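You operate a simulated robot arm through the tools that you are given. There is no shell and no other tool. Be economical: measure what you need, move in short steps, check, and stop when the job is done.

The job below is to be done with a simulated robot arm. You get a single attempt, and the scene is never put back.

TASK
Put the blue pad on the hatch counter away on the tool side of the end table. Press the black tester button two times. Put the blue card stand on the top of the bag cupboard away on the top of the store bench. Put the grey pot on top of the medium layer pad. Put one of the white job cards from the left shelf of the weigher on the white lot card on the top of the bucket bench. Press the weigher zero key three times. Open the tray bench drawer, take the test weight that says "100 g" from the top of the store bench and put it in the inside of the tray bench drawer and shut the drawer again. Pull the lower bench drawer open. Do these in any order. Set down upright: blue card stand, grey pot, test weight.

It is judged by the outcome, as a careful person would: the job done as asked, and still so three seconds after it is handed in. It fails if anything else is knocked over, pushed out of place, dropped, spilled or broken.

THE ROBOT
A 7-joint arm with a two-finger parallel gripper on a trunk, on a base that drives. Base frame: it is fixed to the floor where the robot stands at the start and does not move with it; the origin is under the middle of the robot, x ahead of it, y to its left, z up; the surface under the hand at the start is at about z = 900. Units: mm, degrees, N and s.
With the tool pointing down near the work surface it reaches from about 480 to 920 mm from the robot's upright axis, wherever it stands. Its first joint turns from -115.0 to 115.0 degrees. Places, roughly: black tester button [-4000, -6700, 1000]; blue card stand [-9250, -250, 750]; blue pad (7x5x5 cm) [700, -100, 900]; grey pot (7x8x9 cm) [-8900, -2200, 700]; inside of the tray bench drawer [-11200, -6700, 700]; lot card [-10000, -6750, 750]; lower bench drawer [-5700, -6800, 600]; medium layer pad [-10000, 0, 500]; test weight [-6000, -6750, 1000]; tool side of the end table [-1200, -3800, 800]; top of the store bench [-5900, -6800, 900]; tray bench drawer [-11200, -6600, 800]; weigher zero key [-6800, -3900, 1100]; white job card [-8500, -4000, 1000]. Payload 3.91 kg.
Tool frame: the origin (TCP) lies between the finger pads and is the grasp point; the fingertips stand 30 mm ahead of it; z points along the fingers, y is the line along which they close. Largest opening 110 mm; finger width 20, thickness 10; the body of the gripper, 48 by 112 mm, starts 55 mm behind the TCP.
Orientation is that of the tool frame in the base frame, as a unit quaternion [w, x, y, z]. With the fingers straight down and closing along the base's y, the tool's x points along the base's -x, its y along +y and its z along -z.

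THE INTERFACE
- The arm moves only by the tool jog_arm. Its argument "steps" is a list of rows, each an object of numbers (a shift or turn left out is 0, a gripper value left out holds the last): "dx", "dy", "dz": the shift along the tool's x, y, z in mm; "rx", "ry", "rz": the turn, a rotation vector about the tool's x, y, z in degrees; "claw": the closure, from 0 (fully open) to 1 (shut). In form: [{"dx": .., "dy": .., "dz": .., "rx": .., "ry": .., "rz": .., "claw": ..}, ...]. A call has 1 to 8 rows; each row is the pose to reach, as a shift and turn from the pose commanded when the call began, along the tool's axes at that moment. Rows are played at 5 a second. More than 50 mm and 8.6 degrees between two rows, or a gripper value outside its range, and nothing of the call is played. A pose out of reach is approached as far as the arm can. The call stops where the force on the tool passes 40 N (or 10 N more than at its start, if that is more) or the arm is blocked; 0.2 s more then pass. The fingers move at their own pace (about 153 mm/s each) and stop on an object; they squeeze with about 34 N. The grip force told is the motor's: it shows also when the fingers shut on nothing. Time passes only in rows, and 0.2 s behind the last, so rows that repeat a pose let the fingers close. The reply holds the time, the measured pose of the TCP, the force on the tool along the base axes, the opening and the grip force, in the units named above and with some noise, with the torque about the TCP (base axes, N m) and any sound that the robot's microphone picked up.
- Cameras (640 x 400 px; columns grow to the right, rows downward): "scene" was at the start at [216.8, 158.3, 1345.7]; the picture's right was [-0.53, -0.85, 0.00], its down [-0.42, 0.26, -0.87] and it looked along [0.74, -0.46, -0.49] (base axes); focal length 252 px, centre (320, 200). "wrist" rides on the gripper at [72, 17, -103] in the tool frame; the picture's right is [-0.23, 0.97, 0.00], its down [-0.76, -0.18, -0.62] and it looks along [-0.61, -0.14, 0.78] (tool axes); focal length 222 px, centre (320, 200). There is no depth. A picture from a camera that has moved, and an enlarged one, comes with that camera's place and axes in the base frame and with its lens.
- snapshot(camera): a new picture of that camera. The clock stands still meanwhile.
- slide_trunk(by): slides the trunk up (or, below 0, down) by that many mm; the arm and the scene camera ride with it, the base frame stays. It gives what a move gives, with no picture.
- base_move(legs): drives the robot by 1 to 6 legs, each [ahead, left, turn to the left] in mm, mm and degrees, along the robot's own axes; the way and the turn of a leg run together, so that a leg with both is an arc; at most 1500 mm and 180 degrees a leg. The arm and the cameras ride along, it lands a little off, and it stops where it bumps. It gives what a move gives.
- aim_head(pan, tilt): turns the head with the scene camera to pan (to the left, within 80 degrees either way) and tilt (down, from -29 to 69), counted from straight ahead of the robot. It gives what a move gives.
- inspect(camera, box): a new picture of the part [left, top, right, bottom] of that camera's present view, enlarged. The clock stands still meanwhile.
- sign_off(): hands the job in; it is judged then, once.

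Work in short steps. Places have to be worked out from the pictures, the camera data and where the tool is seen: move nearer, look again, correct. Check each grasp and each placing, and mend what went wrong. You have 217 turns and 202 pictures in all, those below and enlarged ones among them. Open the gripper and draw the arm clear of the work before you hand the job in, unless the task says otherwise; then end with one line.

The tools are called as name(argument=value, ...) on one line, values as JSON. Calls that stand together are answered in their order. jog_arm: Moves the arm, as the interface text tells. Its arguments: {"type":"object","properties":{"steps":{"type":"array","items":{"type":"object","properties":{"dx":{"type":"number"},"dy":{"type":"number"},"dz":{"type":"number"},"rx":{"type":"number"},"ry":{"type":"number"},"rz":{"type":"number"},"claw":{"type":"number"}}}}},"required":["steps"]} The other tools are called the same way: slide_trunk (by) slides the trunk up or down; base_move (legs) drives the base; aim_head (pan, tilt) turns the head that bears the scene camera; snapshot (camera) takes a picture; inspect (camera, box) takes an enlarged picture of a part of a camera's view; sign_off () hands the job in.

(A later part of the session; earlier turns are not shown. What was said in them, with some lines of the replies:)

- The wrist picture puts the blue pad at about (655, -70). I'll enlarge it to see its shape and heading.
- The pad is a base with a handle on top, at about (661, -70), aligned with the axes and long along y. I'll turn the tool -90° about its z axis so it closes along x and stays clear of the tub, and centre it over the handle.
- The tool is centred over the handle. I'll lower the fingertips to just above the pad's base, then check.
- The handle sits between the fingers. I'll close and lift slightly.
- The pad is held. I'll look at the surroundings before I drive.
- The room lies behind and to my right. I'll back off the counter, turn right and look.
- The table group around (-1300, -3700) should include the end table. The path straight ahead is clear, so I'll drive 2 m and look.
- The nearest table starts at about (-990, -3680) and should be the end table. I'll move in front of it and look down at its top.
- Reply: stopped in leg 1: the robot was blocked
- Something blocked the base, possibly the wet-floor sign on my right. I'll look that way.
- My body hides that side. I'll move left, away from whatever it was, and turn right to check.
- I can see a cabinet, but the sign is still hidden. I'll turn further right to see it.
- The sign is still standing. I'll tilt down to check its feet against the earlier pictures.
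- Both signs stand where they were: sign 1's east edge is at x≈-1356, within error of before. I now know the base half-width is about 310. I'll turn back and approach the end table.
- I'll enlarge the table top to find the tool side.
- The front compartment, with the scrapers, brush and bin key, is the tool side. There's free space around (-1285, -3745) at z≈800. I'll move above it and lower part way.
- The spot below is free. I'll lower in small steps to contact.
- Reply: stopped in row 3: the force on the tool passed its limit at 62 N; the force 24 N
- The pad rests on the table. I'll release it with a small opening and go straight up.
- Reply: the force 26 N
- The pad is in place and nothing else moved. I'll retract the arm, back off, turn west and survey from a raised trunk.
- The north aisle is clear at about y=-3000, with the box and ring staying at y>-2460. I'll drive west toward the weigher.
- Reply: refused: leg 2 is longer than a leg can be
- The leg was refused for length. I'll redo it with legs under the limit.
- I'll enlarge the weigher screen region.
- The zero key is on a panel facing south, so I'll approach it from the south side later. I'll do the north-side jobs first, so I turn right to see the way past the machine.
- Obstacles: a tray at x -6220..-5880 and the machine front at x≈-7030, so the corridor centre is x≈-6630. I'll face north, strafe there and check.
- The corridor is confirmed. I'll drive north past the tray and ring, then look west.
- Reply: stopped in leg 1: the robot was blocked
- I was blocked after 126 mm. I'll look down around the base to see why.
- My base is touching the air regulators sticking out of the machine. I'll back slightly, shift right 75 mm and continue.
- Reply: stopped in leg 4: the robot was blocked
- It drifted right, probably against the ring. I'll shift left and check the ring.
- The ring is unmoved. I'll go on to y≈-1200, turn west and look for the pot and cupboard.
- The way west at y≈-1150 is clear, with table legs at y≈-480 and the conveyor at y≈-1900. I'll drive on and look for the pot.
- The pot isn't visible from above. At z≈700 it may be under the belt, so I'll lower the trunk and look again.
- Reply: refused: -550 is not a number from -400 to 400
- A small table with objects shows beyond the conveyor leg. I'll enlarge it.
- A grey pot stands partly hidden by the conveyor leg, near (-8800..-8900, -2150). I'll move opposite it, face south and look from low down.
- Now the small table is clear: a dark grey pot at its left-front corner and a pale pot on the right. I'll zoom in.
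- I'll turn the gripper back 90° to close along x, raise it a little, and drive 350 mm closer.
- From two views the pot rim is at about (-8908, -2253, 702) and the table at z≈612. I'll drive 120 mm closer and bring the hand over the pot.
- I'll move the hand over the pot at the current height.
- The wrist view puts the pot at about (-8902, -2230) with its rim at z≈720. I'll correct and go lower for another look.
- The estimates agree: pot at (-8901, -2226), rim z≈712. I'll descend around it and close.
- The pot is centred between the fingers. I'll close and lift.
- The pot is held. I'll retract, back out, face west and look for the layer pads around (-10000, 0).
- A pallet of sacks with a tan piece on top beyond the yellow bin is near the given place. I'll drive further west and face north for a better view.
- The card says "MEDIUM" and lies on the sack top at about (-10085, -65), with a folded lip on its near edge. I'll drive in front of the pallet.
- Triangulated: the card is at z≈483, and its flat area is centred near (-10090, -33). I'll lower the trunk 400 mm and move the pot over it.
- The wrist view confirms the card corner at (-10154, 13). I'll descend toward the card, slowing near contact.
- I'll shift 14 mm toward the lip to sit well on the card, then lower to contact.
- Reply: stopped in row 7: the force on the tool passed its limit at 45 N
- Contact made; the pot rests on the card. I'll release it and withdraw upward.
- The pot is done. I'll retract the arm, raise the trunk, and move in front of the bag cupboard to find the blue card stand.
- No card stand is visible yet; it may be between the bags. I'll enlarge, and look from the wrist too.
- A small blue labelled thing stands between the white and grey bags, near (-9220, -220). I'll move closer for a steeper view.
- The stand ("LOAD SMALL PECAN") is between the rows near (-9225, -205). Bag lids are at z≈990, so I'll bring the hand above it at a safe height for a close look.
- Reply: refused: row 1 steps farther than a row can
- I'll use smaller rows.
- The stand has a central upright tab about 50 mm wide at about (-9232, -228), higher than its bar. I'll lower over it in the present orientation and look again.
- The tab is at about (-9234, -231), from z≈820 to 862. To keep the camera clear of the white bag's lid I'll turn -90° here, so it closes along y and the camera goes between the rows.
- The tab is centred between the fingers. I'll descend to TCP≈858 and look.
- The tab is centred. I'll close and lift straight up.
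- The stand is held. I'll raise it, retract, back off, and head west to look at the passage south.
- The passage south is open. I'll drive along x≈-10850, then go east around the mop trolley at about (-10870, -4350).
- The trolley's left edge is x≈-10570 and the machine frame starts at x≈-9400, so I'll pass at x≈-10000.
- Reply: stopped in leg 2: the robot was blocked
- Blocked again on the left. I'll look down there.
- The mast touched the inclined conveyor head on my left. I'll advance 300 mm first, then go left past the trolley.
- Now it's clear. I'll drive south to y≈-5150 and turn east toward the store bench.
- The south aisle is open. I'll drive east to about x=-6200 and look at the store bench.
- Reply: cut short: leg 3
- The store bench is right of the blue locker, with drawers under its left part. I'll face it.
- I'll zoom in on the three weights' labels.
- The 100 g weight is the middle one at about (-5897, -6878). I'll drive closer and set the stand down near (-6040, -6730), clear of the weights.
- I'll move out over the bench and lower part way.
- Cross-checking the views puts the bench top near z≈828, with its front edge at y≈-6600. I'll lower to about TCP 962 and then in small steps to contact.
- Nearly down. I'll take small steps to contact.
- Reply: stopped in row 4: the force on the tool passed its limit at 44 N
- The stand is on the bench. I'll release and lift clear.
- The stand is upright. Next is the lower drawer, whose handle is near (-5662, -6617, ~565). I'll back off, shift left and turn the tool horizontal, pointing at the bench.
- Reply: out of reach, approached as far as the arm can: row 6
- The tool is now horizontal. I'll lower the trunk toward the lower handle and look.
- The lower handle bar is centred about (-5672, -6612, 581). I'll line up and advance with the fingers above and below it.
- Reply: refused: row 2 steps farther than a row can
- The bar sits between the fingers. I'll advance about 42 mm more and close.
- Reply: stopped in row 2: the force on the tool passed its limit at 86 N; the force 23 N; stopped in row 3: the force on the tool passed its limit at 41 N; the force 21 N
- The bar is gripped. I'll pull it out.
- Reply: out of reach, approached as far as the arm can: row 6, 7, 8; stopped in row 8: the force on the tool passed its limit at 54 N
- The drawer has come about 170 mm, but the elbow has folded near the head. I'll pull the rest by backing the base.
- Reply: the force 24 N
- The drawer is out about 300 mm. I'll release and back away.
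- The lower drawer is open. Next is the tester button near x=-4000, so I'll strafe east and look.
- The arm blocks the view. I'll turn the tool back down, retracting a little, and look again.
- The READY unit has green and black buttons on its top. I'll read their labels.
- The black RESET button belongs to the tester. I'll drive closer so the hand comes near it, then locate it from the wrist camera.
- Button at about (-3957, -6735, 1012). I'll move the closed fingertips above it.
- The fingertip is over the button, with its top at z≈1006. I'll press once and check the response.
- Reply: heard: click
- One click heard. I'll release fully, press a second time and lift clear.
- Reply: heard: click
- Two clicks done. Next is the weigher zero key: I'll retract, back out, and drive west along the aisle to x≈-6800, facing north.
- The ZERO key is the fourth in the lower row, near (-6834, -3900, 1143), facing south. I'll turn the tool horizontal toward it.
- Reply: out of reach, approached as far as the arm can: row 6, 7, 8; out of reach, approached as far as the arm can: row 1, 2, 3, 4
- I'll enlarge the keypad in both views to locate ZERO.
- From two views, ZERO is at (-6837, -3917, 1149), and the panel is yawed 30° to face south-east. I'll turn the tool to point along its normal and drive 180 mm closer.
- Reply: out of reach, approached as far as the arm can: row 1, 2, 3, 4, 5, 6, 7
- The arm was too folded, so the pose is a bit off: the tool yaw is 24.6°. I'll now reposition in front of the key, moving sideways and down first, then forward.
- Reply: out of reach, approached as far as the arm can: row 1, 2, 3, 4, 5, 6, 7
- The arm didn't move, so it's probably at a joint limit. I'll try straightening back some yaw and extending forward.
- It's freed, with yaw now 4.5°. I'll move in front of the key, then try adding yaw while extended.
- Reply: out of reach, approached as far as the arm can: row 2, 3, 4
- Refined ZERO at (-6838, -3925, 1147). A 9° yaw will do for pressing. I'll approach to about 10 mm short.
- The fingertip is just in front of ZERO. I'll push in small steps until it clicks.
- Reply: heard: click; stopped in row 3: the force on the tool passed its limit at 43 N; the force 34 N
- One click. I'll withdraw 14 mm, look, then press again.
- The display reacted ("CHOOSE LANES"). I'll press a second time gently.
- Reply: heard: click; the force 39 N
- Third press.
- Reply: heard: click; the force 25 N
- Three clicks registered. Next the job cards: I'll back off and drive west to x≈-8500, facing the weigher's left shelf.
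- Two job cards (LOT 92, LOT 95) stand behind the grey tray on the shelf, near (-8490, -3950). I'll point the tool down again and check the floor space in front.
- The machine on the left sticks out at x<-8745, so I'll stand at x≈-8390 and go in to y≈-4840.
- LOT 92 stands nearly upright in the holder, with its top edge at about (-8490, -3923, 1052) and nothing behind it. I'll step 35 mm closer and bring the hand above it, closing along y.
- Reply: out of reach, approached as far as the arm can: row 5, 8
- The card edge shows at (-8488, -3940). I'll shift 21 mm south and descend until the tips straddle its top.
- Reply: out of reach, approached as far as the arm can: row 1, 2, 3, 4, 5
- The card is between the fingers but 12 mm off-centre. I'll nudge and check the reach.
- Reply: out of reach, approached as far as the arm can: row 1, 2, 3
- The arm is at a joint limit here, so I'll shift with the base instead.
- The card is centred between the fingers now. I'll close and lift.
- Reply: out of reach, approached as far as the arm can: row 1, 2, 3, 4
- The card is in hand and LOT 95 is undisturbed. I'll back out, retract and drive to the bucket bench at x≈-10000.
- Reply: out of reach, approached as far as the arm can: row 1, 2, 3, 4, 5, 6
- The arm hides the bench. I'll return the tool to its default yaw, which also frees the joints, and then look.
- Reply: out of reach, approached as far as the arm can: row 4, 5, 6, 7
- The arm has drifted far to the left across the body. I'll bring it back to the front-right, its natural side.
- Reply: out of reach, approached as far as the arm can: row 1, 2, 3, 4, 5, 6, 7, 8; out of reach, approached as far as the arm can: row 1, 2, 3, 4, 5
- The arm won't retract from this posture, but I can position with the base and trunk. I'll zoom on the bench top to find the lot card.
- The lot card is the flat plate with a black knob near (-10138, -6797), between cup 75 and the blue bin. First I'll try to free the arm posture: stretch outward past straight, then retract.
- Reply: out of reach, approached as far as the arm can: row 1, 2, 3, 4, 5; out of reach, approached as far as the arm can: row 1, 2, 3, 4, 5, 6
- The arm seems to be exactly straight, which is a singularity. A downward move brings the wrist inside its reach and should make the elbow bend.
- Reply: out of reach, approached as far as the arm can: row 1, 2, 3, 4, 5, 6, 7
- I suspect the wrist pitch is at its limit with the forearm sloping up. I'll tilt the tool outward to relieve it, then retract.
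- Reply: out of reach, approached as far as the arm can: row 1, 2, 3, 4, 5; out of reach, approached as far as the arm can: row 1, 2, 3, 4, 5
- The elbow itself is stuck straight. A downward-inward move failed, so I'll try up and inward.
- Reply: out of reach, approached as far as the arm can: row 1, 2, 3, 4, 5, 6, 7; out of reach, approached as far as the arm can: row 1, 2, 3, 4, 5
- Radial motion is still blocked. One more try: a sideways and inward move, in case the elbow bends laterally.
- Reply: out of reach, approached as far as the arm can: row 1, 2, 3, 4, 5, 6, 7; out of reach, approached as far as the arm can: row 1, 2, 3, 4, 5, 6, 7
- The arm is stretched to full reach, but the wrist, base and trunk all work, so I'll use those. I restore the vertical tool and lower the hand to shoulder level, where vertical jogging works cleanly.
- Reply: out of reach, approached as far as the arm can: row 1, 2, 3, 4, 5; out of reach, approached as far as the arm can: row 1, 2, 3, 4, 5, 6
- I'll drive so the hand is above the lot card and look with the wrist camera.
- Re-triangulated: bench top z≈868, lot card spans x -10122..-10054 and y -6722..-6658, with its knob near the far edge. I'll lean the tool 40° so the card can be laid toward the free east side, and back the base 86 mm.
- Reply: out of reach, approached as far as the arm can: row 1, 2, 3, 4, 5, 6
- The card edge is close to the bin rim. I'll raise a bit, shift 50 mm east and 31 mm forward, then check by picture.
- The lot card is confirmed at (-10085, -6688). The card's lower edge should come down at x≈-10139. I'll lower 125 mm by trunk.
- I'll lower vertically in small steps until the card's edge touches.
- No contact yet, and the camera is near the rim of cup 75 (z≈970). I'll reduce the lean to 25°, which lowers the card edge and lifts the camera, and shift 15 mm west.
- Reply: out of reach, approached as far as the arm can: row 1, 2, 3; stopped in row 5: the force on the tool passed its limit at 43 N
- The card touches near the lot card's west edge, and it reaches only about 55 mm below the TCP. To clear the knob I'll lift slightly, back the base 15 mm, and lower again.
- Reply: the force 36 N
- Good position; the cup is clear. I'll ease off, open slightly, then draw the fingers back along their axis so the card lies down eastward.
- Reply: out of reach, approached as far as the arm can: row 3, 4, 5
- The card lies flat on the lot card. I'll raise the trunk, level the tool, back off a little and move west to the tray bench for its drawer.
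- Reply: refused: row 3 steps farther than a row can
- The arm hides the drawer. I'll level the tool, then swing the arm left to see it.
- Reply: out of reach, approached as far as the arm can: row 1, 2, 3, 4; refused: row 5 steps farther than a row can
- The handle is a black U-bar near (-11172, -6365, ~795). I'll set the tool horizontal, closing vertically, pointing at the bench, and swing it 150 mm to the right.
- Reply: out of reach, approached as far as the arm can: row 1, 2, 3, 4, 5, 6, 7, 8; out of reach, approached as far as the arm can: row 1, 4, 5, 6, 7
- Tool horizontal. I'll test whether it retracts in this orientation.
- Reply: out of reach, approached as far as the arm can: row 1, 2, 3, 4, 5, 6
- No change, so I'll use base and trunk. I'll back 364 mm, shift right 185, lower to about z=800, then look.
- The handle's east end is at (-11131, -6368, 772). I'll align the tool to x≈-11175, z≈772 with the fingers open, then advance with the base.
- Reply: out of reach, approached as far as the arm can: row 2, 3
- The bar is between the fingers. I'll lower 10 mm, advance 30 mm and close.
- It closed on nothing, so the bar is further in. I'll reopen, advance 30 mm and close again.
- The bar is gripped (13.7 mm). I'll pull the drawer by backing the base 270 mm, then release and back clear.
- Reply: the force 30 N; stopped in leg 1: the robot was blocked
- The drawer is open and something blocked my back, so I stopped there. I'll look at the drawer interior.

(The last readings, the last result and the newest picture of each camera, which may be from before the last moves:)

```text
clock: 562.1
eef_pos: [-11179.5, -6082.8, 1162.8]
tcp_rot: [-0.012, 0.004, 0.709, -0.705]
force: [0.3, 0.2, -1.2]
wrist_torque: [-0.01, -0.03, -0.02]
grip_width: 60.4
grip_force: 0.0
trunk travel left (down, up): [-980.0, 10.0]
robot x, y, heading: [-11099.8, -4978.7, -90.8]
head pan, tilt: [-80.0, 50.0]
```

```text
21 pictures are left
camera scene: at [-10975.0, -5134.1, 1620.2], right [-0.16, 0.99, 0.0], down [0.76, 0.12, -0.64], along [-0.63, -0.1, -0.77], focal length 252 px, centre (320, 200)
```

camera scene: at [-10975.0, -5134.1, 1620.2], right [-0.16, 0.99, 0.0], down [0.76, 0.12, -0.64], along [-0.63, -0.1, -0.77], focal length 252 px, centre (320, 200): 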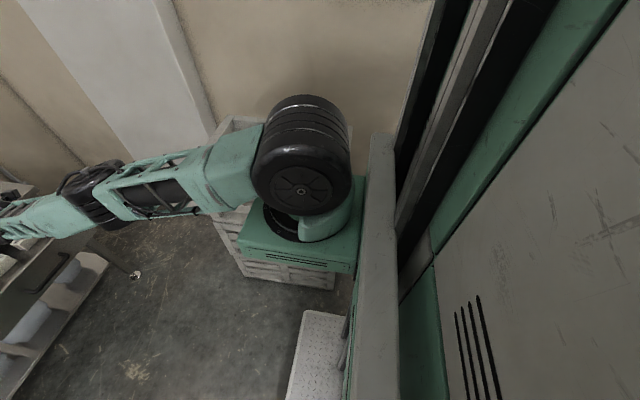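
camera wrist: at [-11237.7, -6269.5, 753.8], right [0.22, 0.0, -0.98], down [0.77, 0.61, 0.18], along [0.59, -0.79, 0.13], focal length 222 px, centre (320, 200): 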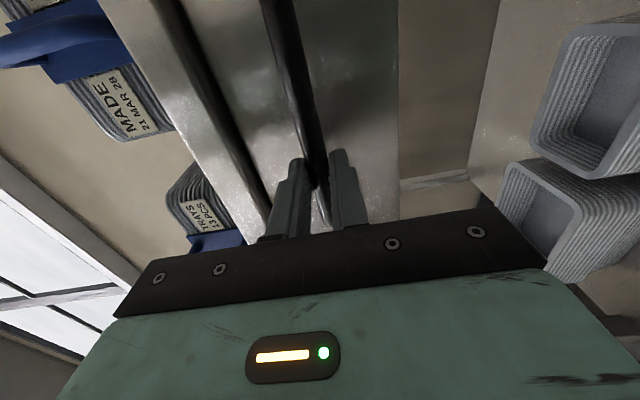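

There is free floor in front of the blocks in the drawer for the weight. Now I'll fetch it: move off the crate, restore the vertical tool, and drive east to the store bench.

base_move(legs=[[130, 0, 0], [0, 850, 0]])

jog_arm(steps=[{"rx": -8.5}, {"rx": -17}, {"rx": -25.5}, {"rx": -34}, {"rx": -42.5}, {"rx": -51}, {"rx": -59.5}, {"rx": -68}])

jog_arm(steps=[{"rx": -8}, {"rx": -16}, {"rx": -22}, {"rx": -22}])

jog_arm(steps=[{"rz": 8.5}, {"rz": 17}, {"rz": 25.5}, {"rz": 34}, {"rz": 42.5}, {"rz": 51}, {"rz": 59.5}, {"rz": 68}])

jog_arm(steps=[{"rz": 8}, {"rz": 16}, {"rz": 22}, {"rz": 22}])

base_move(legs=[[0, 0, 91], [1450, 0, 0], [1450, 0, 0], [1100, 0, 0], [0, 0, -90]])

```text
clock: 567.6
eef_pos: [-10325.9, -6228.8, 1163.1]
tcp_rot: [-0.017, 0.01, 0.709, -0.705]
force: [-0.2, -0.7, 0.2]
wrist_torque: [-0.03, -0.03, 0.02]
grip_width: 60.6
grip_force: 0.0
trunk travel left (down, up): [-980.0, 10.0]
robot x, y, heading: [-10231.7, -5127.4, -91.7]
head pan, tilt: [-80.0, 50.0]
```

```text
clock: 569.4
eef_pos: [-10328.7, -6137.5, 1139.4]
tcp_rot: [-0.009, 0.016, 0.98, -0.196]
force: [0.2, -0.5, 0.4]
wrist_torque: [0.01, -0.01, 0.01]
grip_width: 60.7
grip_force: 0.1
out of reach, approached as far as the arm can: row 1, 2, 3, 4, 5, 6, 7, 8
trunk travel left (down, up): [-980.0, 10.0]
robot x, y, heading: [-10231.5, -5122.7, -91.6]
head pan, tilt: [-80.0, 50.0]
```

```text
clock: 570.4
eef_pos: [-10335.6, -6061.5, 1147.1]
tcp_rot: [-0.006, 0.019, 1.0, 0.004]
force: [0.3, -0.8, -0.7]
wrist_torque: [-0.01, 0.02, -0.01]
grip_width: 60.4
grip_force: 0.0
out of reach, approached as far as the arm can: row 1, 2, 3, 4
trunk travel left (down, up): [-980.0, 10.0]
robot x, y, heading: [-10229.6, -5122.0, -91.5]
head pan, tilt: [-80.0, 50.0]
```

```text
clock: 572.2
eef_pos: [-10331.2, -6063.3, 1148.3]
tcp_rot: [-0.006, 0.575, 0.818, -0.001]
force: [0.0, 0.0, -0.1]
wrist_torque: [0.0, 0.0, 0.03]
grip_width: 60.6
grip_force: 0.0
trunk travel left (down, up): [-980.0, 10.0]
robot x, y, heading: [-10227.3, -5125.5, -91.7]
head pan, tilt: [-80.0, 50.0]
```

```text
clock: 573.2
eef_pos: [-10332.2, -6061.2, 1149.7]
tcp_rot: [-0.005, 0.721, 0.693, -0.002]
force: [1.2, 0.5, 0.5]
wrist_torque: [-0.03, -0.01, 0.0]
grip_width: 60.6
grip_force: 0.0
out of reach, approached as far as the arm can: row 3, 4
trunk travel left (down, up): [-980.0, 10.0]
robot x, y, heading: [-10227.7, -5124.8, -91.5]
head pan, tilt: [-80.0, 50.0]
```

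```text
clock: 600.2
eef_pos: [-6182.9, -6106.8, 1148.3]
tcp_rot: [-0.005, 0.686, 0.727, -0.001]
force: [-0.3, 0.0, -0.1]
wrist_torque: [0.0, 0.01, 0.03]
grip_width: 60.5
grip_force: 0.0
trunk travel left (down, up): [-980.0, 10.0]
robot x, y, heading: [-6175.9, -5165.5, -86.0]
head pan, tilt: [-80.0, 50.0]
```

Near the store bench now. I'll straighten the heading, swing the hand left and tilt it outward 25°, then approach so the base stays clear of the open drawer.

base_move(legs=[[0, 0, -4]])

jog_arm(steps=[{"dy": 40}, {"dy": 80}, {"dy": 120, "dx": 10}, {"dy": 160, "dx": 20}, {"dy": 200, "dx": 35}, {"dy": 240, "dx": 50}, {"dy": 275, "dx": 70}])

jog_arm(steps=[{"ry": -8}, {"ry": -16}, {"ry": -25}])

base_move(legs=[[680, 0, 0]])

snapshot(camera="wrist")

```text
clock: 601.1
eef_pos: [-6247.3, -6102.8, 1147.8]
tcp_rot: [-0.005, 0.712, 0.703, -0.001]
force: [-1.0, 0.1, -0.1]
wrist_torque: [0.03, 0.03, -0.03]
grip_width: 60.2
grip_force: 0.0
trunk travel left (down, up): [-980.0, 10.0]
robot x, y, heading: [-6169.3, -5168.9, -90.1]
head pan, tilt: [-80.0, 50.0]
```

```text
clock: 602.7
eef_pos: [-5974.1, -6031.4, 1148.4]
tcp_rot: [-0.006, 0.712, 0.702, -0.002]
force: [-0.1, 0.4, 0.2]
wrist_torque: [0.0, -0.02, 0.01]
grip_width: 60.4
grip_force: 0.0
out of reach, approached as far as the arm can: row 2, 3, 4, 5, 6, 7
trunk travel left (down, up): [-980.0, 10.0]
robot x, y, heading: [-6171.0, -5168.7, -90.2]
head pan, tilt: [-80.0, 50.0]
```

```text
refused: row 3 steps farther than a row can; nothing moved
```

```text
clock: 606.4
eef_pos: [-5962.3, -6707.7, 1148.7]
tcp_rot: [-0.005, 0.708, 0.706, -0.002]
force: [0.5, 0.4, 0.0]
wrist_torque: [-0.02, -0.05, 0.01]
grip_width: 60.9
grip_force: 0.1
trunk travel left (down, up): [-980.0, 10.0]
robot x, y, heading: [-6167.4, -5847.1, -89.5]
head pan, tilt: [-80.0, 50.0]
```

```text
20 pictures are left
camera wrist: at [-5943.6, -6635.9, 1250.5], right [0.97, -0.23, -0.01], down [-0.17, -0.76, 0.62], along [-0.15, -0.6, -0.78], focal length 222 px, centre (320, 200)
```

wrist: 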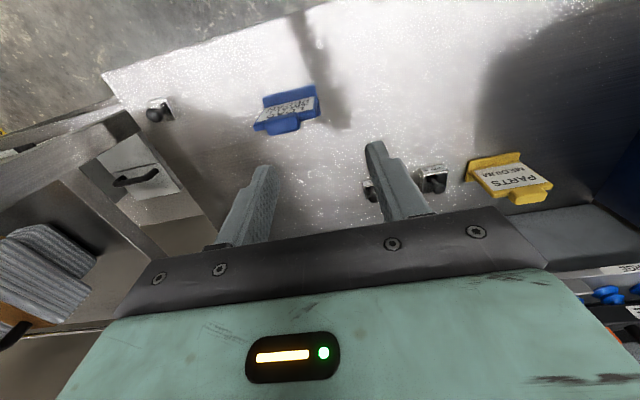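

The 100 g weight is at about (-5910, -6937). I'll tilt the tool, swing the hand left 110 mm, and shift the base right 60 for drawer clearance.

jog_arm(steps=[{"ry": -8}, {"ry": -16}, {"ry": -24.5}, {"ry": -24.5}])

jog_arm(steps=[{"dy": 40}, {"dy": 80}, {"dy": 112}, {"dy": 112}])

base_move(legs=[[0, -60, -0.5], [100, 0, 0]])

slide_trunk(by=-180)

snapshot(camera="wrist")

```text
clock: 607.4
eef_pos: [-5963.5, -6708.1, 1146.7]
tcp_rot: [0.145, 0.692, 0.691, -0.153]
force: [0.1, 0.4, 0.0]
wrist_torque: [0.02, 0.01, 0.01]
grip_width: 60.2
grip_force: 0.0
trunk travel left (down, up): [-980.0, 10.0]
robot x, y, heading: [-6168.4, -5844.9, -89.6]
head pan, tilt: [-80.0, 50.0]
```

```text
clock: 608.4
eef_pos: [-5853.9, -6705.9, 1147.3]
tcp_rot: [0.144, 0.691, 0.692, -0.152]
force: [-0.3, 0.4, -1.2]
wrist_torque: [0.03, -0.01, 0.0]
grip_width: 60.5
grip_force: 0.0
trunk travel left (down, up): [-980.0, 10.0]
robot x, y, heading: [-6171.2, -5843.2, -89.4]
head pan, tilt: [-80.0, 50.0]
```

```text
clock: 610.1
eef_pos: [-5919.3, -6808.4, 1147.8]
tcp_rot: [0.144, 0.693, 0.69, -0.153]
force: [0.2, 0.7, -0.5]
wrist_torque: [-0.01, -0.05, -0.01]
grip_width: 60.6
grip_force: 0.0
trunk travel left (down, up): [-980.0, 10.0]
robot x, y, heading: [-6233.8, -5944.2, -89.9]
head pan, tilt: [-80.0, 50.0]
```

```text
clock: 612.1
eef_pos: [-5918.1, -6807.6, 967.4]
tcp_rot: [0.145, 0.693, 0.69, -0.153]
force: [0.9, -0.3, 0.3]
wrist_torque: [-0.02, 0.0, -0.04]
grip_width: 60.5
grip_force: 0.1
trunk travel left (down, up): [-800.0, 190.0]
robot x, y, heading: [-6230.6, -5949.7, -89.9]
head pan, tilt: [-80.0, 50.0]
```

```text
19 pictures are left
camera wrist: at [-5899.2, -6700.2, 1030.3], right [0.97, -0.21, 0.08], down [-0.17, -0.44, 0.88], along [-0.15, -0.87, -0.46], focal length 222 px, centre (320, 200)
```

wrist: 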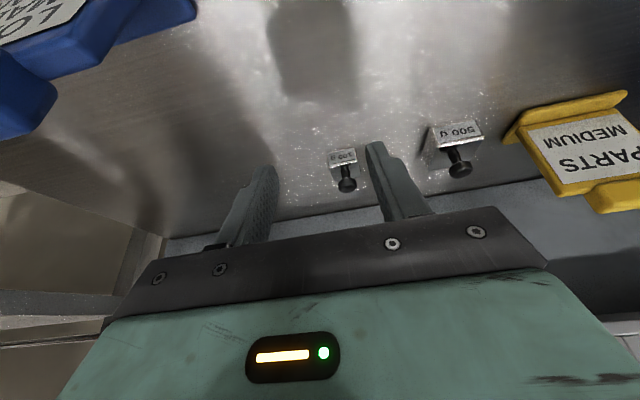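

The arm is bending freely again. The weight is at (-5905, -6948). I'll approach along the tilted axis with the fingers either side of its base.

jog_arm(steps=[{"dx": -22, "dy": 6, "dz": 38}, {"dx": -44, "dy": 13, "dz": 78}, {"dx": -62, "dy": 13, "dz": 112}, {"dx": -74, "dy": 13, "dz": 134}])

snapshot(camera="wrist")

```text
clock: 613.1
eef_pos: [-5949.7, -6840.5, 918.5]
tcp_rot: [0.145, 0.692, 0.691, -0.152]
force: [1.2, -0.2, 0.4]
wrist_torque: [-0.02, 0.01, -0.01]
grip_width: 60.5
grip_force: 0.1
out of reach, approached as far as the arm can: row 1, 2, 3, 4
trunk travel left (down, up): [-800.0, 190.0]
robot x, y, heading: [-6231.6, -5943.4, -89.6]
head pan, tilt: [-80.0, 50.0]
```

```text
18 pictures are left
camera wrist: at [-5929.2, -6731.5, 982.2], right [0.97, -0.21, 0.08], down [-0.17, -0.44, 0.88], along [-0.15, -0.87, -0.46], focal length 222 px, centre (320, 200)
```

wrist: 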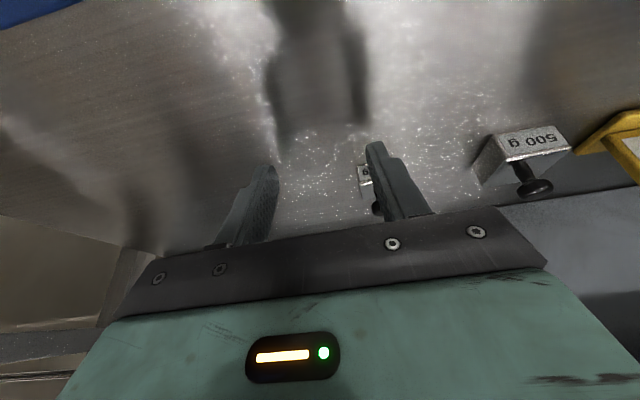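

Reach limit again. I'll go sideways by arm first, then check the pose before moving the base.

jog_arm(steps=[{"dy": 20, "dx": 5}, {"dy": 45, "dx": 10}, {"dy": 45, "dx": 10}])

slide_trunk(by=15)

```text
clock: 613.9
eef_pos: [-5923.2, -6820.9, 915.5]
tcp_rot: [0.144, 0.693, 0.69, -0.153]
force: [0.1, 0.1, -0.5]
wrist_torque: [0.02, 0.0, 0.04]
grip_width: 60.5
grip_force: 0.1
out of reach, approached as far as the arm can: row 1, 2, 3
trunk travel left (down, up): [-800.0, 190.0]
robot x, y, heading: [-6229.9, -5946.9, -89.7]
head pan, tilt: [-80.0, 50.0]
```

```text
clock: 614.6
eef_pos: [-5924.0, -6820.5, 930.1]
tcp_rot: [0.144, 0.694, 0.689, -0.153]
force: [-1.0, 0.7, 0.4]
wrist_torque: [0.0, -0.02, 0.03]
grip_width: 60.3
grip_force: 0.0
trunk travel left (down, up): [-815.0, 175.0]
robot x, y, heading: [-6232.8, -5944.7, -89.8]
head pan, tilt: [-80.0, 50.0]
```

I'll drive 120 mm ahead and 19 mm left at this height, then check before lowering.

base_move(legs=[[120, 19, 0]])

snapshot(camera="wrist")

```text
clock: 615.8
eef_pos: [-5903.8, -6943.6, 930.6]
tcp_rot: [0.144, 0.692, 0.691, -0.152]
force: [-0.8, 0.0, 0.0]
wrist_torque: [0.03, -0.01, 0.02]
grip_width: 60.3
grip_force: 0.1
trunk travel left (down, up): [-815.0, 175.0]
robot x, y, heading: [-6212.3, -6073.3, -89.7]
head pan, tilt: [-80.0, 50.0]
```

```text
17 pictures are left
camera wrist: at [-5883.5, -6834.9, 993.9], right [0.97, -0.21, 0.08], down [-0.17, -0.44, 0.88], along [-0.15, -0.87, -0.46], focal length 222 px, centre (320, 200)
```

wrist: 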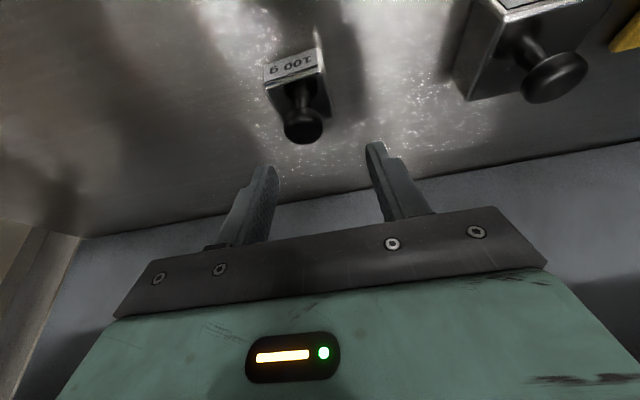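

The weight is at (-5908, -6935). I'll back 18 mm so the fingertips straddle it, then lower 60 mm by trunk.

base_move(legs=[[-18, -4, 0]])

slide_trunk(by=-58)

snapshot(camera="wrist")

```text
clock: 616.6
eef_pos: [-5907.0, -6925.7, 929.4]
tcp_rot: [0.144, 0.693, 0.69, -0.153]
force: [0.5, -0.6, -0.4]
wrist_torque: [0.01, -0.03, -0.01]
grip_width: 60.3
grip_force: 0.1
trunk travel left (down, up): [-815.0, 175.0]
robot x, y, heading: [-6213.8, -6047.5, -89.6]
head pan, tilt: [-80.0, 50.0]
```

```text
clock: 617.4
eef_pos: [-5903.2, -6925.8, 892.4]
tcp_rot: [0.152, 0.691, 0.69, -0.153]
force: [-2.3, 6.4, 12.6]
wrist_torque: [0.17, -0.3, 0.32]
grip_width: 59.0
grip_force: 0.1
trunk travel left (down, up): [-765.0, 225.0]
robot x, y, heading: [-6214.7, -6050.8, -89.5]
head pan, tilt: [-80.0, 50.0]
stopped: the force on the tool passed its limit at 53 N (the readings are from after the stop); the commanded pose is now the measured one
```

```text
16 pictures are left
camera wrist: at [-5884.8, -6817.5, 953.6], right [0.97, -0.21, 0.09], down [-0.18, -0.43, 0.89], along [-0.14, -0.88, -0.45], focal length 222 px, centre (320, 200)
```

wrist: 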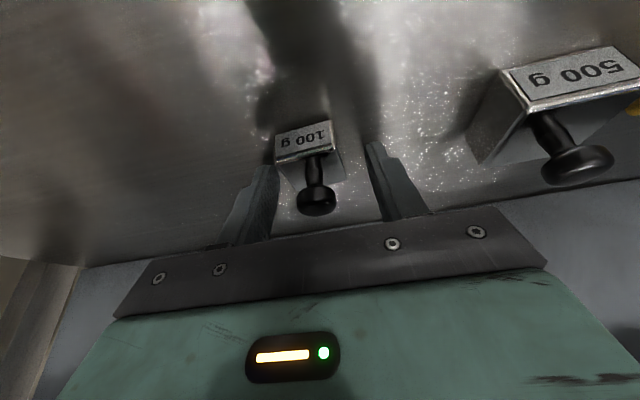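

A fingertip seems to touch the weight's edge. I'll raise slightly, open wider, shift 6 mm west and lower again.

slide_trunk(by=20)

jog_arm(steps=[{"claw": 0.2}, {"claw": 0.2, "dy": -6}, {"claw": 0.2, "dy": -6}])

slide_trunk(by=-35)

inspect(camera="wrist", box=[200, 80, 440, 240])

```text
clock: 618.1
eef_pos: [-5904.0, -6927.5, 909.6]
tcp_rot: [0.15, 0.691, 0.69, -0.152]
force: [-0.9, -0.2, -0.5]
wrist_torque: [-0.03, 0.0, -0.02]
grip_width: 60.4
grip_force: 0.0
trunk travel left (down, up): [-785.0, 205.0]
robot x, y, heading: [-6213.7, -6050.8, -89.9]
head pan, tilt: [-80.0, 50.0]
```

```text
clock: 618.9
eef_pos: [-5910.6, -6925.7, 909.2]
tcp_rot: [0.149, 0.692, 0.69, -0.152]
force: [0.6, 0.1, -0.9]
wrist_torque: [0.01, 0.01, 0.0]
grip_width: 88.1
grip_force: 0.0
trunk travel left (down, up): [-785.0, 205.0]
robot x, y, heading: [-6215.4, -6049.4, -90.0]
head pan, tilt: [-80.0, 50.0]
```

```text
clock: 619.5
eef_pos: [-5907.9, -6928.0, 892.3]
tcp_rot: [0.154, 0.691, 0.689, -0.153]
force: [0.5, 8.5, 12.5]
wrist_torque: [0.19, 0.55, -0.34]
grip_width: 87.6
grip_force: 0.0
trunk travel left (down, up): [-758.0, 232.0]
robot x, y, heading: [-6214.0, -6051.9, -89.6]
head pan, tilt: [-80.0, 50.0]
stopped: the force on the tool passed its limit at 53 N (the readings are from after the stop); the commanded pose is now the measured one
```

```text
2.50 times, centred on (320, 160) of wrist
camera zoom: at [-5888.9, -6818.0, 953.0], right [0.97, -0.21, 0.1], down [-0.18, -0.42, 0.89], along [-0.14, -0.88, -0.45], focal length 555 px, centre (320, 300)
```

zoom: 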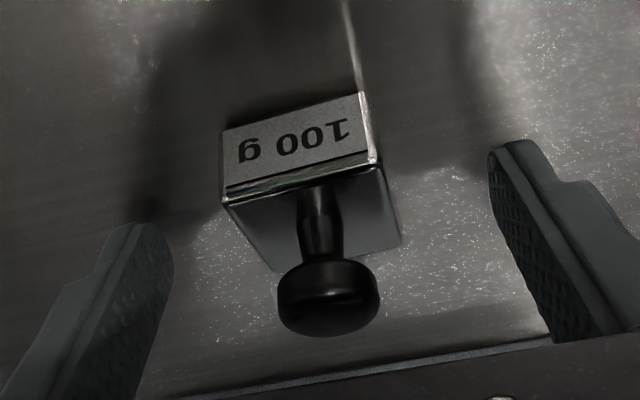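

The fingertips are on the bench itself (z≈861), so the weight is slightly nearer than thought. I'll lift 6 mm, back 12 mm, and close.

slide_trunk(by=14)

base_move(legs=[[-12, 0, 0]])

slide_trunk(by=-6)

jog_arm(steps=[{"claw": 1}, {"claw": 1}, {"claw": 1}, {"claw": 1}])

inspect(camera="wrist", box=[200, 80, 440, 240])

```text
clock: 620.1
eef_pos: [-5910.0, -6927.5, 902.4]
tcp_rot: [0.152, 0.692, 0.689, -0.154]
force: [0.1, -0.7, 0.5]
wrist_torque: [0.01, 0.03, 0.01]
grip_width: 87.8
grip_force: 0.0
trunk travel left (down, up): [-772.0, 218.0]
robot x, y, heading: [-6212.4, -6049.8, -89.7]
head pan, tilt: [-80.0, 50.0]
```

```text
clock: 620.8
eef_pos: [-5909.0, -6916.4, 903.6]
tcp_rot: [0.152, 0.692, 0.688, -0.154]
force: [-0.9, 0.0, 0.5]
wrist_torque: [-0.03, 0.01, -0.03]
grip_width: 88.1
grip_force: 0.0
trunk travel left (down, up): [-772.0, 218.0]
robot x, y, heading: [-6214.4, -6037.7, -89.7]
head pan, tilt: [-80.0, 50.0]
```

```text
clock: 621.4
eef_pos: [-5909.4, -6915.3, 897.2]
tcp_rot: [0.152, 0.692, 0.689, -0.154]
force: [-0.9, 0.2, -0.4]
wrist_torque: [0.02, -0.01, 0.01]
grip_width: 87.8
grip_force: 0.1
trunk travel left (down, up): [-766.0, 224.0]
robot x, y, heading: [-6212.0, -6037.1, -89.6]
head pan, tilt: [-80.0, 50.0]
```

```text
clock: 622.4
eef_pos: [-5909.6, -6916.2, 897.0]
tcp_rot: [0.153, 0.692, 0.689, -0.154]
force: [-0.2, 0.0, 0.9]
wrist_torque: [0.01, -0.04, 0.01]
grip_width: 35.1
grip_force: 34.0
trunk travel left (down, up): [-766.0, 224.0]
robot x, y, heading: [-6217.9, -6041.7, -89.7]
head pan, tilt: [-80.0, 50.0]
```

```text
2.50 times, centred on (320, 160) of wrist
camera zoom: at [-5889.8, -6806.5, 958.9], right [0.97, -0.21, 0.1], down [-0.18, -0.43, 0.89], along [-0.15, -0.88, -0.45], focal length 555 px, centre (320, 300)
```

zoom: 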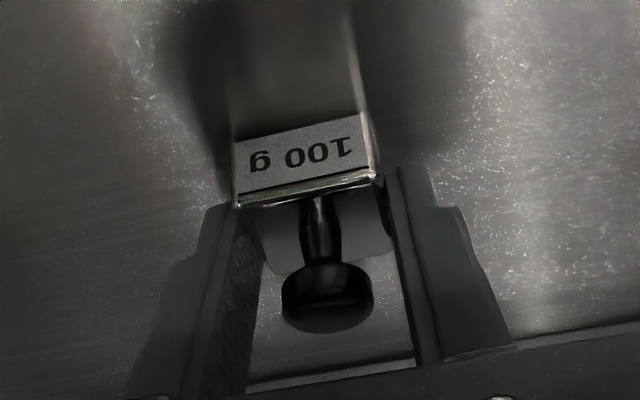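

The weight is gripped at its base (35 mm). I'll lift, back out, and swing the hand to the right for transit.

slide_trunk(by=200)

base_move(legs=[[-400, 0, 0], [-400, 0, 0]])

jog_arm(steps=[{"dy": -45}, {"dy": -90}, {"dy": -135}, {"dy": -180}, {"dy": -225}, {"dy": -270}, {"dy": -315}, {"dy": -355}])

base_move(legs=[[0, 0, -90], [1450, 0, 0], [1450, 0, 0], [1350, 0, 0], [0, 0, 90]])

snapshot(camera="wrist")

```text
clock: 624.5
eef_pos: [-5908.0, -6915.8, 1097.1]
tcp_rot: [0.152, 0.692, 0.689, -0.153]
force: [0.1, -0.1, -1.5]
wrist_torque: [0.02, 0.01, 0.0]
grip_width: 35.2
grip_force: 34.3
trunk travel left (down, up): [-966.0, 24.0]
robot x, y, heading: [-6217.4, -6038.9, -89.8]
head pan, tilt: [-80.0, 50.0]
```

```text
clock: 629.2
eef_pos: [-5919.9, -6100.6, 1096.9]
tcp_rot: [0.152, 0.694, 0.687, -0.154]
force: [1.1, 0.0, 0.1]
wrist_torque: [0.01, -0.01, -0.01]
grip_width: 35.3
grip_force: 34.2
trunk travel left (down, up): [-966.0, 24.0]
robot x, y, heading: [-6214.9, -5223.8, -90.0]
head pan, tilt: [-80.0, 50.0]
```

```text
clock: 631.0
eef_pos: [-6271.7, -6094.5, 1099.4]
tcp_rot: [0.152, 0.694, 0.687, -0.155]
force: [-0.4, 0.4, 0.2]
wrist_torque: [0.01, 0.01, -0.01]
grip_width: 35.1
grip_force: 34.4
trunk travel left (down, up): [-966.0, 24.0]
robot x, y, heading: [-6217.9, -5220.1, -90.5]
head pan, tilt: [-80.0, 50.0]
```

```text
clock: 658.8
eef_pos: [-10428.9, -6225.2, 1098.5]
tcp_rot: [0.157, 0.672, 0.709, -0.149]
force: [0.4, 1.1, -0.5]
wrist_torque: [0.01, 0.02, 0.0]
grip_width: 35.1
grip_force: 34.6
trunk travel left (down, up): [-966.0, 24.0]
robot x, y, heading: [-10431.2, -5346.3, -86.6]
head pan, tilt: [-80.0, 50.0]
```

```text
13 pictures are left
camera wrist: at [-10415.9, -6115.7, 1160.9], right [0.98, -0.15, 0.1], down [-0.15, -0.43, 0.89], along [-0.09, -0.89, -0.45], focal length 222 px, centre (320, 200)
```

wrist: 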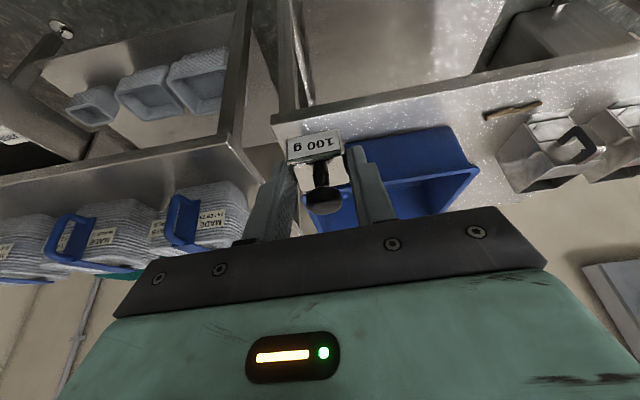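

The arm moves freely now. I'll straighten and strafe west until the weight is over the open drawer.

base_move(legs=[[0, 0, -3.4], [0, -650, 0], [20, 0, 0]])

aim_head(pan=-10, tilt=35)

snapshot(camera="wrist")

snapshot(camera="scene")

```text
clock: 663.2
eef_pos: [-11111.6, -6253.3, 1098.8]
tcp_rot: [0.154, 0.686, 0.694, -0.153]
force: [-0.2, 0.3, -0.9]
wrist_torque: [-0.02, 0.01, 0.04]
grip_width: 35.2
grip_force: 34.0
trunk travel left (down, up): [-966.0, 24.0]
robot x, y, heading: [-11074.9, -5370.5, -88.8]
head pan, tilt: [-80.0, 50.0]
```

```text
clock: 664.6
eef_pos: [-11111.6, -6254.2, 1099.0]
tcp_rot: [0.153, 0.687, 0.694, -0.152]
force: [-1.6, -1.0, -0.8]
wrist_torque: [0.01, 0.03, 0.0]
grip_width: 35.1
grip_force: 34.0
trunk travel left (down, up): [-966.0, 24.0]
robot x, y, heading: [-11076.5, -5374.3, -88.6]
head pan, tilt: [-10.0, 35.0]
```

```text
12 pictures are left
camera wrist: at [-11094.3, -6143.7, 1160.9], right [0.98, -0.19, 0.09], down [-0.17, -0.43, 0.89], along [-0.13, -0.88, -0.45], focal length 222 px, centre (320, 200)
```

wrist: 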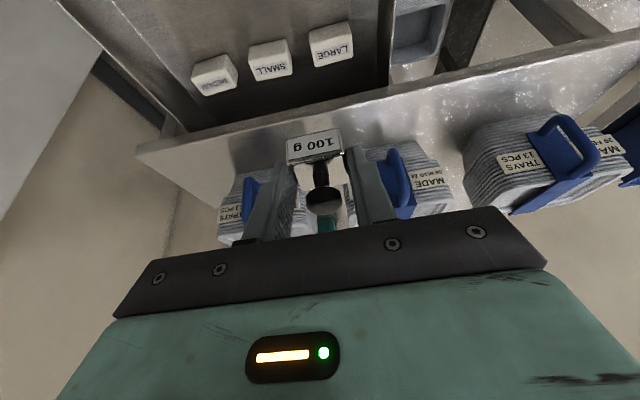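

```text
11 pictures are left
camera scene: at [-10885.4, -5600.0, 1628.2], right [-0.99, 0.16, 0.0], down [0.09, 0.57, -0.82], along [-0.13, -0.81, -0.57], focal length 252 px, centre (320, 200)
```

scene: 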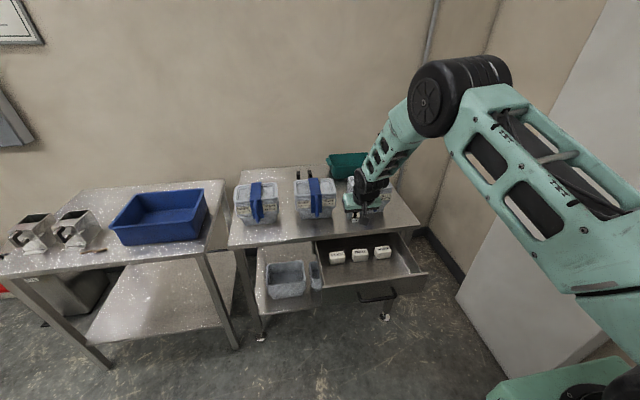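

The free strip in front of the blocks (y -6165..-6335) is right below. I'll move 14 mm deeper and lower by trunk to just above the drawer floor.

base_move(legs=[[14, 0, 0]])

slide_trunk(by=-295)

snapshot(camera="wrist")

inspect(camera="scene", box=[290, 90, 450, 210])

```text
clock: 665.4
eef_pos: [-11111.7, -6266.8, 1099.6]
tcp_rot: [0.154, 0.686, 0.695, -0.152]
force: [0.5, -0.1, -0.1]
wrist_torque: [0.03, 0.02, 0.02]
grip_width: 35.5
grip_force: 33.8
trunk travel left (down, up): [-966.0, 24.0]
robot x, y, heading: [-11077.1, -5392.4, -88.9]
head pan, tilt: [-10.0, 35.0]
```

```text
clock: 668.3
eef_pos: [-11111.8, -6267.5, 805.8]
tcp_rot: [0.153, 0.686, 0.694, -0.153]
force: [-0.4, 0.7, -0.6]
wrist_torque: [0.04, -0.03, 0.01]
grip_width: 35.1
grip_force: 33.5
trunk travel left (down, up): [-671.0, 319.0]
robot x, y, heading: [-11077.7, -5388.5, -88.6]
head pan, tilt: [-10.0, 35.0]
```

```text
10 pictures are left
camera wrist: at [-11094.5, -6157.7, 865.9], right [0.98, -0.2, 0.09], down [-0.17, -0.43, 0.89], along [-0.13, -0.88, -0.45], focal length 222 px, centre (320, 200)
```

wrist: 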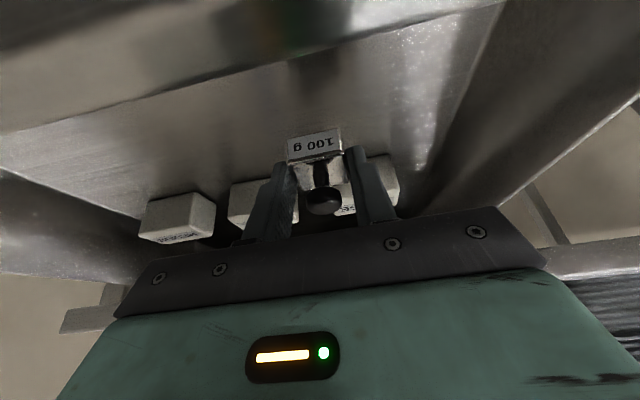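

```text
3.33 times, centred on (370, 150) of scene
camera zoom: at [-10885.2, -5614.1, 1333.2], right [-0.99, 0.16, 0.0], down [0.09, 0.57, -0.82], along [-0.13, -0.81, -0.57], focal length 841 px, centre (153, 367)
```

zoom: 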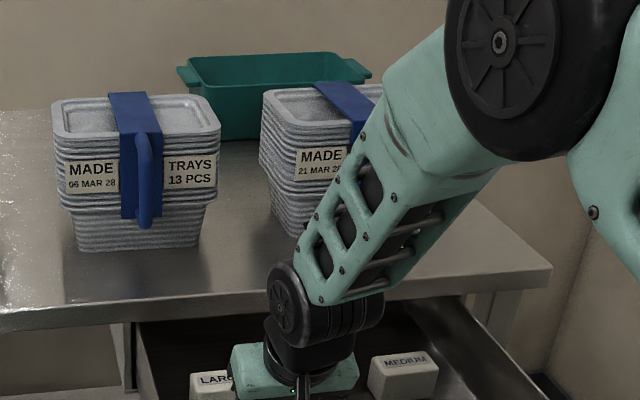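

The weight hangs inside the drawer in front of the blocks. I'll lower vertically in small steps to contact.

jog_arm(steps=[{"dx": 2.5, "dz": 5.5}, {"dx": 4.1, "dz": 9.1}, {"dx": 5.8, "dz": 12.8}, {"dx": 7.4, "dz": 16.4}, {"dx": 9.1, "dz": 20}, {"dx": 10.7, "dz": 23.7}, {"dx": 12.4, "dz": 27.4}])

```text
clock: 669.9
eef_pos: [-11111.4, -6267.3, 774.9]
tcp_rot: [0.153, 0.686, 0.694, -0.153]
force: [0.0, 0.9, -0.7]
wrist_torque: [0.01, -0.04, -0.05]
grip_width: 35.1
grip_force: 34.1
trunk travel left (down, up): [-671.0, 319.0]
robot x, y, heading: [-11078.9, -5387.8, -89.1]
head pan, tilt: [-10.0, 35.0]
```

No contact yet. I'll look, then continue down.

jog_arm(steps=[{"dx": 1.2, "dz": 2.7}, {"dx": 2.5, "dz": 5.5}, {"dx": 3.7, "dz": 8.2}, {"dx": 5, "dz": 11}])

snapshot(camera="wrist")

```text
clock: 670.9
eef_pos: [-11112.0, -6270.3, 763.8]
tcp_rot: [0.155, 0.686, 0.694, -0.153]
force: [1.9, 0.0, 12.7]
wrist_torque: [0.1, -0.07, -0.06]
grip_width: 35.0
grip_force: 33.9
trunk travel left (down, up): [-671.0, 319.0]
robot x, y, heading: [-11076.6, -5392.2, -88.9]
head pan, tilt: [-10.0, 35.0]
```

```text
8 pictures are left
camera wrist: at [-11094.1, -6158.7, 825.7], right [0.98, -0.19, 0.1], down [-0.17, -0.42, 0.89], along [-0.13, -0.88, -0.45], focal length 222 px, centre (320, 200)
```

wrist: 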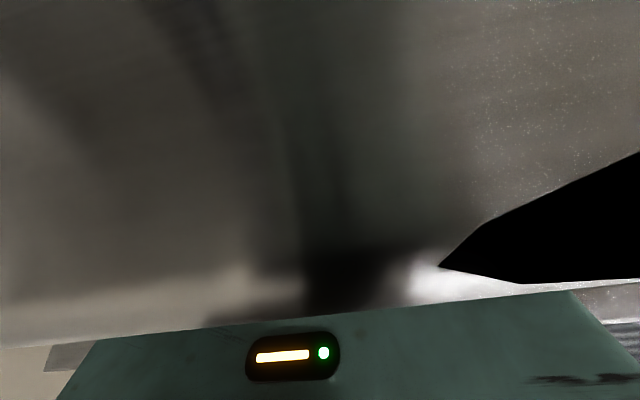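

The force acts right under the fingertips, with almost no torque, so the weight is on the drawer floor. I'll release and raise straight up.

jog_arm(steps=[{"claw": 0.55, "dx": -0.4, "dz": -0.9}, {"claw": 0.45, "dx": -0.4, "dz": -0.9}, {"claw": 0.45, "dx": -0.4, "dz": -0.9}])

slide_trunk(by=300)

snapshot(camera="wrist")

```text
clock: 671.7
eef_pos: [-11112.7, -6267.3, 763.7]
tcp_rot: [0.154, 0.686, 0.694, -0.154]
force: [0.4, 0.3, 1.0]
wrist_torque: [0.01, 0.01, 0.04]
grip_width: 60.4
grip_force: 0.1
trunk travel left (down, up): [-671.0, 319.0]
robot x, y, heading: [-11079.2, -5388.9, -88.7]
head pan, tilt: [-10.0, 35.0]
```

```text
clock: 674.7
eef_pos: [-11112.1, -6267.4, 1062.7]
tcp_rot: [0.154, 0.686, 0.694, -0.153]
force: [0.1, 1.1, 0.1]
wrist_torque: [0.01, 0.0, -0.01]
grip_width: 60.4
grip_force: 0.0
trunk travel left (down, up): [-971.0, 19.0]
robot x, y, heading: [-11078.5, -5388.3, -89.0]
head pan, tilt: [-10.0, 35.0]
```

```text
7 pictures are left
camera wrist: at [-11094.9, -6157.9, 1125.2], right [0.98, -0.2, 0.09], down [-0.17, -0.43, 0.89], along [-0.13, -0.88, -0.45], focal length 222 px, centre (320, 200)
```

wrist: 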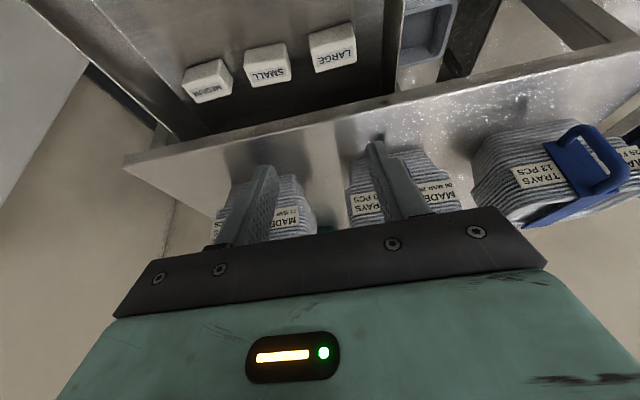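

The weight should be just outside this view. I'll check it with the scene camera.

inspect(camera="scene", box=[290, 210, 450, 320])

```text
3.64 times, centred on (370, 265) of scene
camera zoom: at [-10885.2, -5614.1, 1633.2], right [-0.99, 0.16, 0.0], down [0.09, 0.57, -0.82], along [-0.13, -0.81, -0.57], focal length 918 px, centre (138, -36)
```

zoom: 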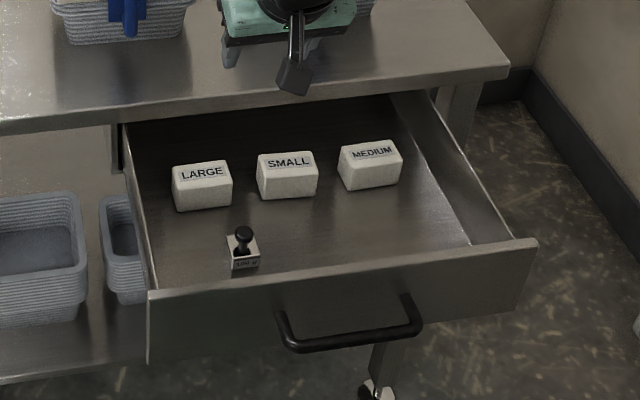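

The weight is upright in the drawer. To shut it I'll back off, close the fingers, line up with the middle of the handle bar, and lower.

base_move(legs=[[-230, 0, 0]])

jog_arm(steps=[{"dy": -35, "claw": 1}, {"dy": -68, "claw": 1}, {"dy": -68, "claw": 1}])

slide_trunk(by=-262)

snapshot(camera="wrist")

```text
clock: 676.5
eef_pos: [-11114.8, -6033.5, 1062.6]
tcp_rot: [0.153, 0.686, 0.695, -0.153]
force: [0.4, -0.3, -0.2]
wrist_torque: [-0.02, 0.01, 0.02]
grip_width: 60.7
grip_force: 0.1
trunk travel left (down, up): [-971.0, 19.0]
robot x, y, heading: [-11081.2, -5160.4, -89.0]
head pan, tilt: [-10.0, 35.0]
```

```text
clock: 677.3
eef_pos: [-11182.6, -6032.4, 1063.1]
tcp_rot: [0.154, 0.686, 0.695, -0.153]
force: [-0.3, -0.6, 0.1]
wrist_torque: [-0.02, 0.0, 0.0]
grip_width: 0.1
grip_force: 34.1
trunk travel left (down, up): [-971.0, 19.0]
robot x, y, heading: [-11085.2, -5151.4, -88.8]
head pan, tilt: [-10.0, 35.0]
```

```text
clock: 680.0
eef_pos: [-11182.6, -6033.2, 801.0]
tcp_rot: [0.153, 0.686, 0.695, -0.153]
force: [1.0, 0.1, 0.6]
wrist_torque: [0.02, -0.01, 0.0]
grip_width: 0.3
grip_force: 34.1
trunk travel left (down, up): [-709.0, 281.0]
robot x, y, heading: [-11083.3, -5155.7, -89.1]
head pan, tilt: [-10.0, 35.0]
```

```text
5 pictures are left
camera wrist: at [-11165.2, -5922.8, 863.1], right [0.98, -0.19, 0.09], down [-0.17, -0.43, 0.89], along [-0.13, -0.88, -0.45], focal length 222 px, centre (320, 200)
```

wrist: 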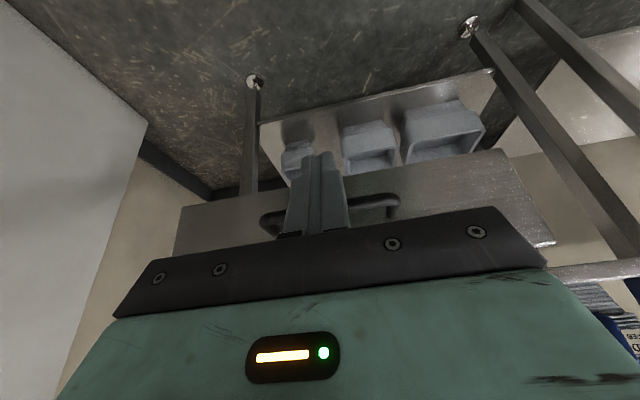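

The closed fingers face the middle of the handle bar. I'll push forward with the base, then finish by jog until it's seated.

base_move(legs=[[270, 0, 0]])

jog_arm(steps=[{"dx": -9, "dz": 4}, {"dx": -18, "dz": 8}, {"dx": -27, "dz": 12}, {"dx": -36, "dz": 16}, {"dx": -45, "dz": 20}, {"dx": -54, "dz": 24}])

```text
clock: 681.8
eef_pos: [-11172.5, -6293.5, 800.2]
tcp_rot: [0.154, 0.685, 0.696, -0.151]
force: [0.5, 0.5, 0.8]
wrist_torque: [0.02, -0.01, 0.02]
grip_width: 0.1
grip_force: 34.1
trunk travel left (down, up): [-709.0, 281.0]
robot x, y, heading: [-11072.9, -5413.7, -88.7]
head pan, tilt: [-10.0, 35.0]
```

```text
clock: 683.2
eef_pos: [-11172.8, -6352.2, 801.7]
tcp_rot: [0.153, 0.685, 0.696, -0.152]
force: [-1.4, -0.2, 5.7]
wrist_torque: [-0.1, 0.08, 0.0]
grip_width: 0.2
grip_force: 34.2
trunk travel left (down, up): [-709.0, 281.0]
robot x, y, heading: [-11073.6, -5413.0, -88.7]
head pan, tilt: [-10.0, 35.0]
```

No resistance stop yet. I'll push further until it seats.

jog_arm(steps=[{"dx": -7, "dz": 3}, {"dx": -14, "dz": 6}, {"dx": -21, "dz": 9}, {"dx": -28, "dz": 12}, {"dx": -35, "dz": 15}])

snapshot(camera="scene")

```text
clock: 684.2
eef_pos: [-11171.8, -6373.1, 801.1]
tcp_rot: [0.148, 0.686, 0.696, -0.148]
force: [-0.1, 19.4, 19.2]
wrist_torque: [0.21, 0.03, -0.03]
grip_width: 0.0
grip_force: 34.4
trunk travel left (down, up): [-709.0, 281.0]
robot x, y, heading: [-11076.7, -5412.9, -88.5]
head pan, tilt: [-10.0, 35.0]
stopped in row 4: the force on the tool passed its limit at 50 N (the readings are from after the stop); the commanded pose is now the measured one
```

```text
4 pictures are left
camera scene: at [-10882.8, -5636.3, 1371.8], right [-0.99, 0.15, 0.0], down [0.09, 0.57, -0.82], along [-0.12, -0.81, -0.57], focal length 252 px, centre (320, 200)
```

scene: 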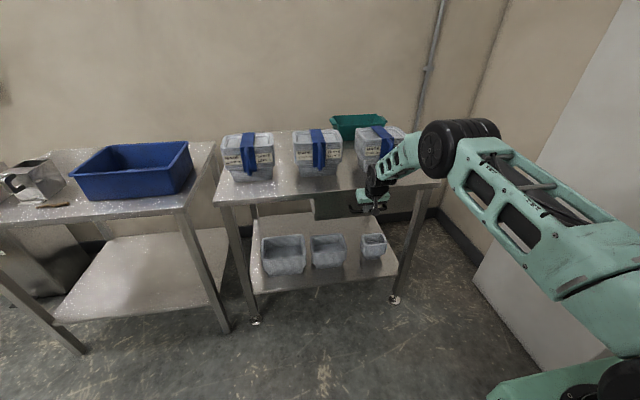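

It seated with a firm stop and looks shut. I'll back away, open the gripper, and check the drawer.

base_move(legs=[[-230, 30, 0]])

slide_trunk(by=250)

jog_arm(steps=[{"claw": 0.2}, {"claw": 0.2}])

inspect(camera="scene", box=[20, 120, 460, 340])

```text
clock: 686.0
eef_pos: [-11147.3, -6138.0, 799.3]
tcp_rot: [0.149, 0.685, 0.698, -0.148]
force: [0.5, -0.3, -0.2]
wrist_torque: [0.03, -0.01, 0.0]
grip_width: 0.0
grip_force: 34.1
trunk travel left (down, up): [-709.0, 281.0]
robot x, y, heading: [-11053.2, -5176.5, -88.5]
head pan, tilt: [-10.0, 35.0]
```

```text
clock: 688.5
eef_pos: [-11146.8, -6137.6, 1049.2]
tcp_rot: [0.149, 0.684, 0.699, -0.147]
force: [-0.1, -1.3, -0.4]
wrist_torque: [0.0, -0.02, 0.0]
grip_width: 0.1
grip_force: 33.9
trunk travel left (down, up): [-959.0, 31.0]
robot x, y, heading: [-11055.5, -5178.0, -88.3]
head pan, tilt: [-10.0, 35.0]
```

```text
clock: 689.1
eef_pos: [-11146.2, -6138.1, 1049.9]
tcp_rot: [0.15, 0.685, 0.698, -0.148]
force: [-0.2, -0.5, -1.2]
wrist_torque: [0.0, -0.02, -0.01]
grip_width: 88.1
grip_force: 0.1
trunk travel left (down, up): [-959.0, 31.0]
robot x, y, heading: [-11049.7, -5178.4, -88.4]
head pan, tilt: [-10.0, 35.0]
```

```text
1.45 times, centred on (240, 230) of scene
camera zoom: at [-10858.7, -5400.9, 1621.2], right [-0.99, 0.15, 0.0], down [0.08, 0.57, -0.82], along [-0.12, -0.81, -0.57], focal length 367 px, centre (436, 156)
```

zoom: 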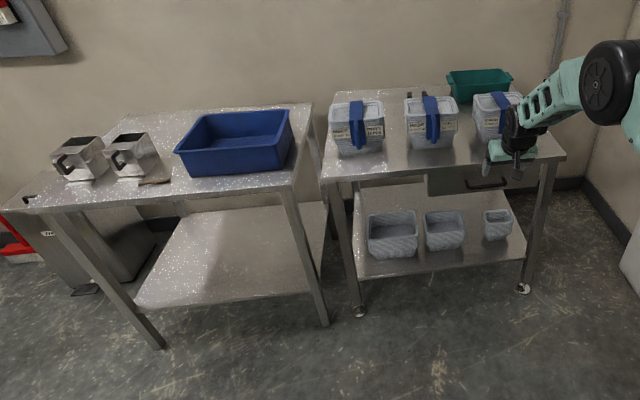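

Everything is done: the drawer is shut, the weight stands upright inside it, the gripper is open and the arm is clear. I'm handing in.

sign_off()

```text
The job is handed in.
```

All seven tasks were carried out and the job is handed in. I did not take a fresh look at the job card on the lot card just before handing in; it was lying flat there when I left it.
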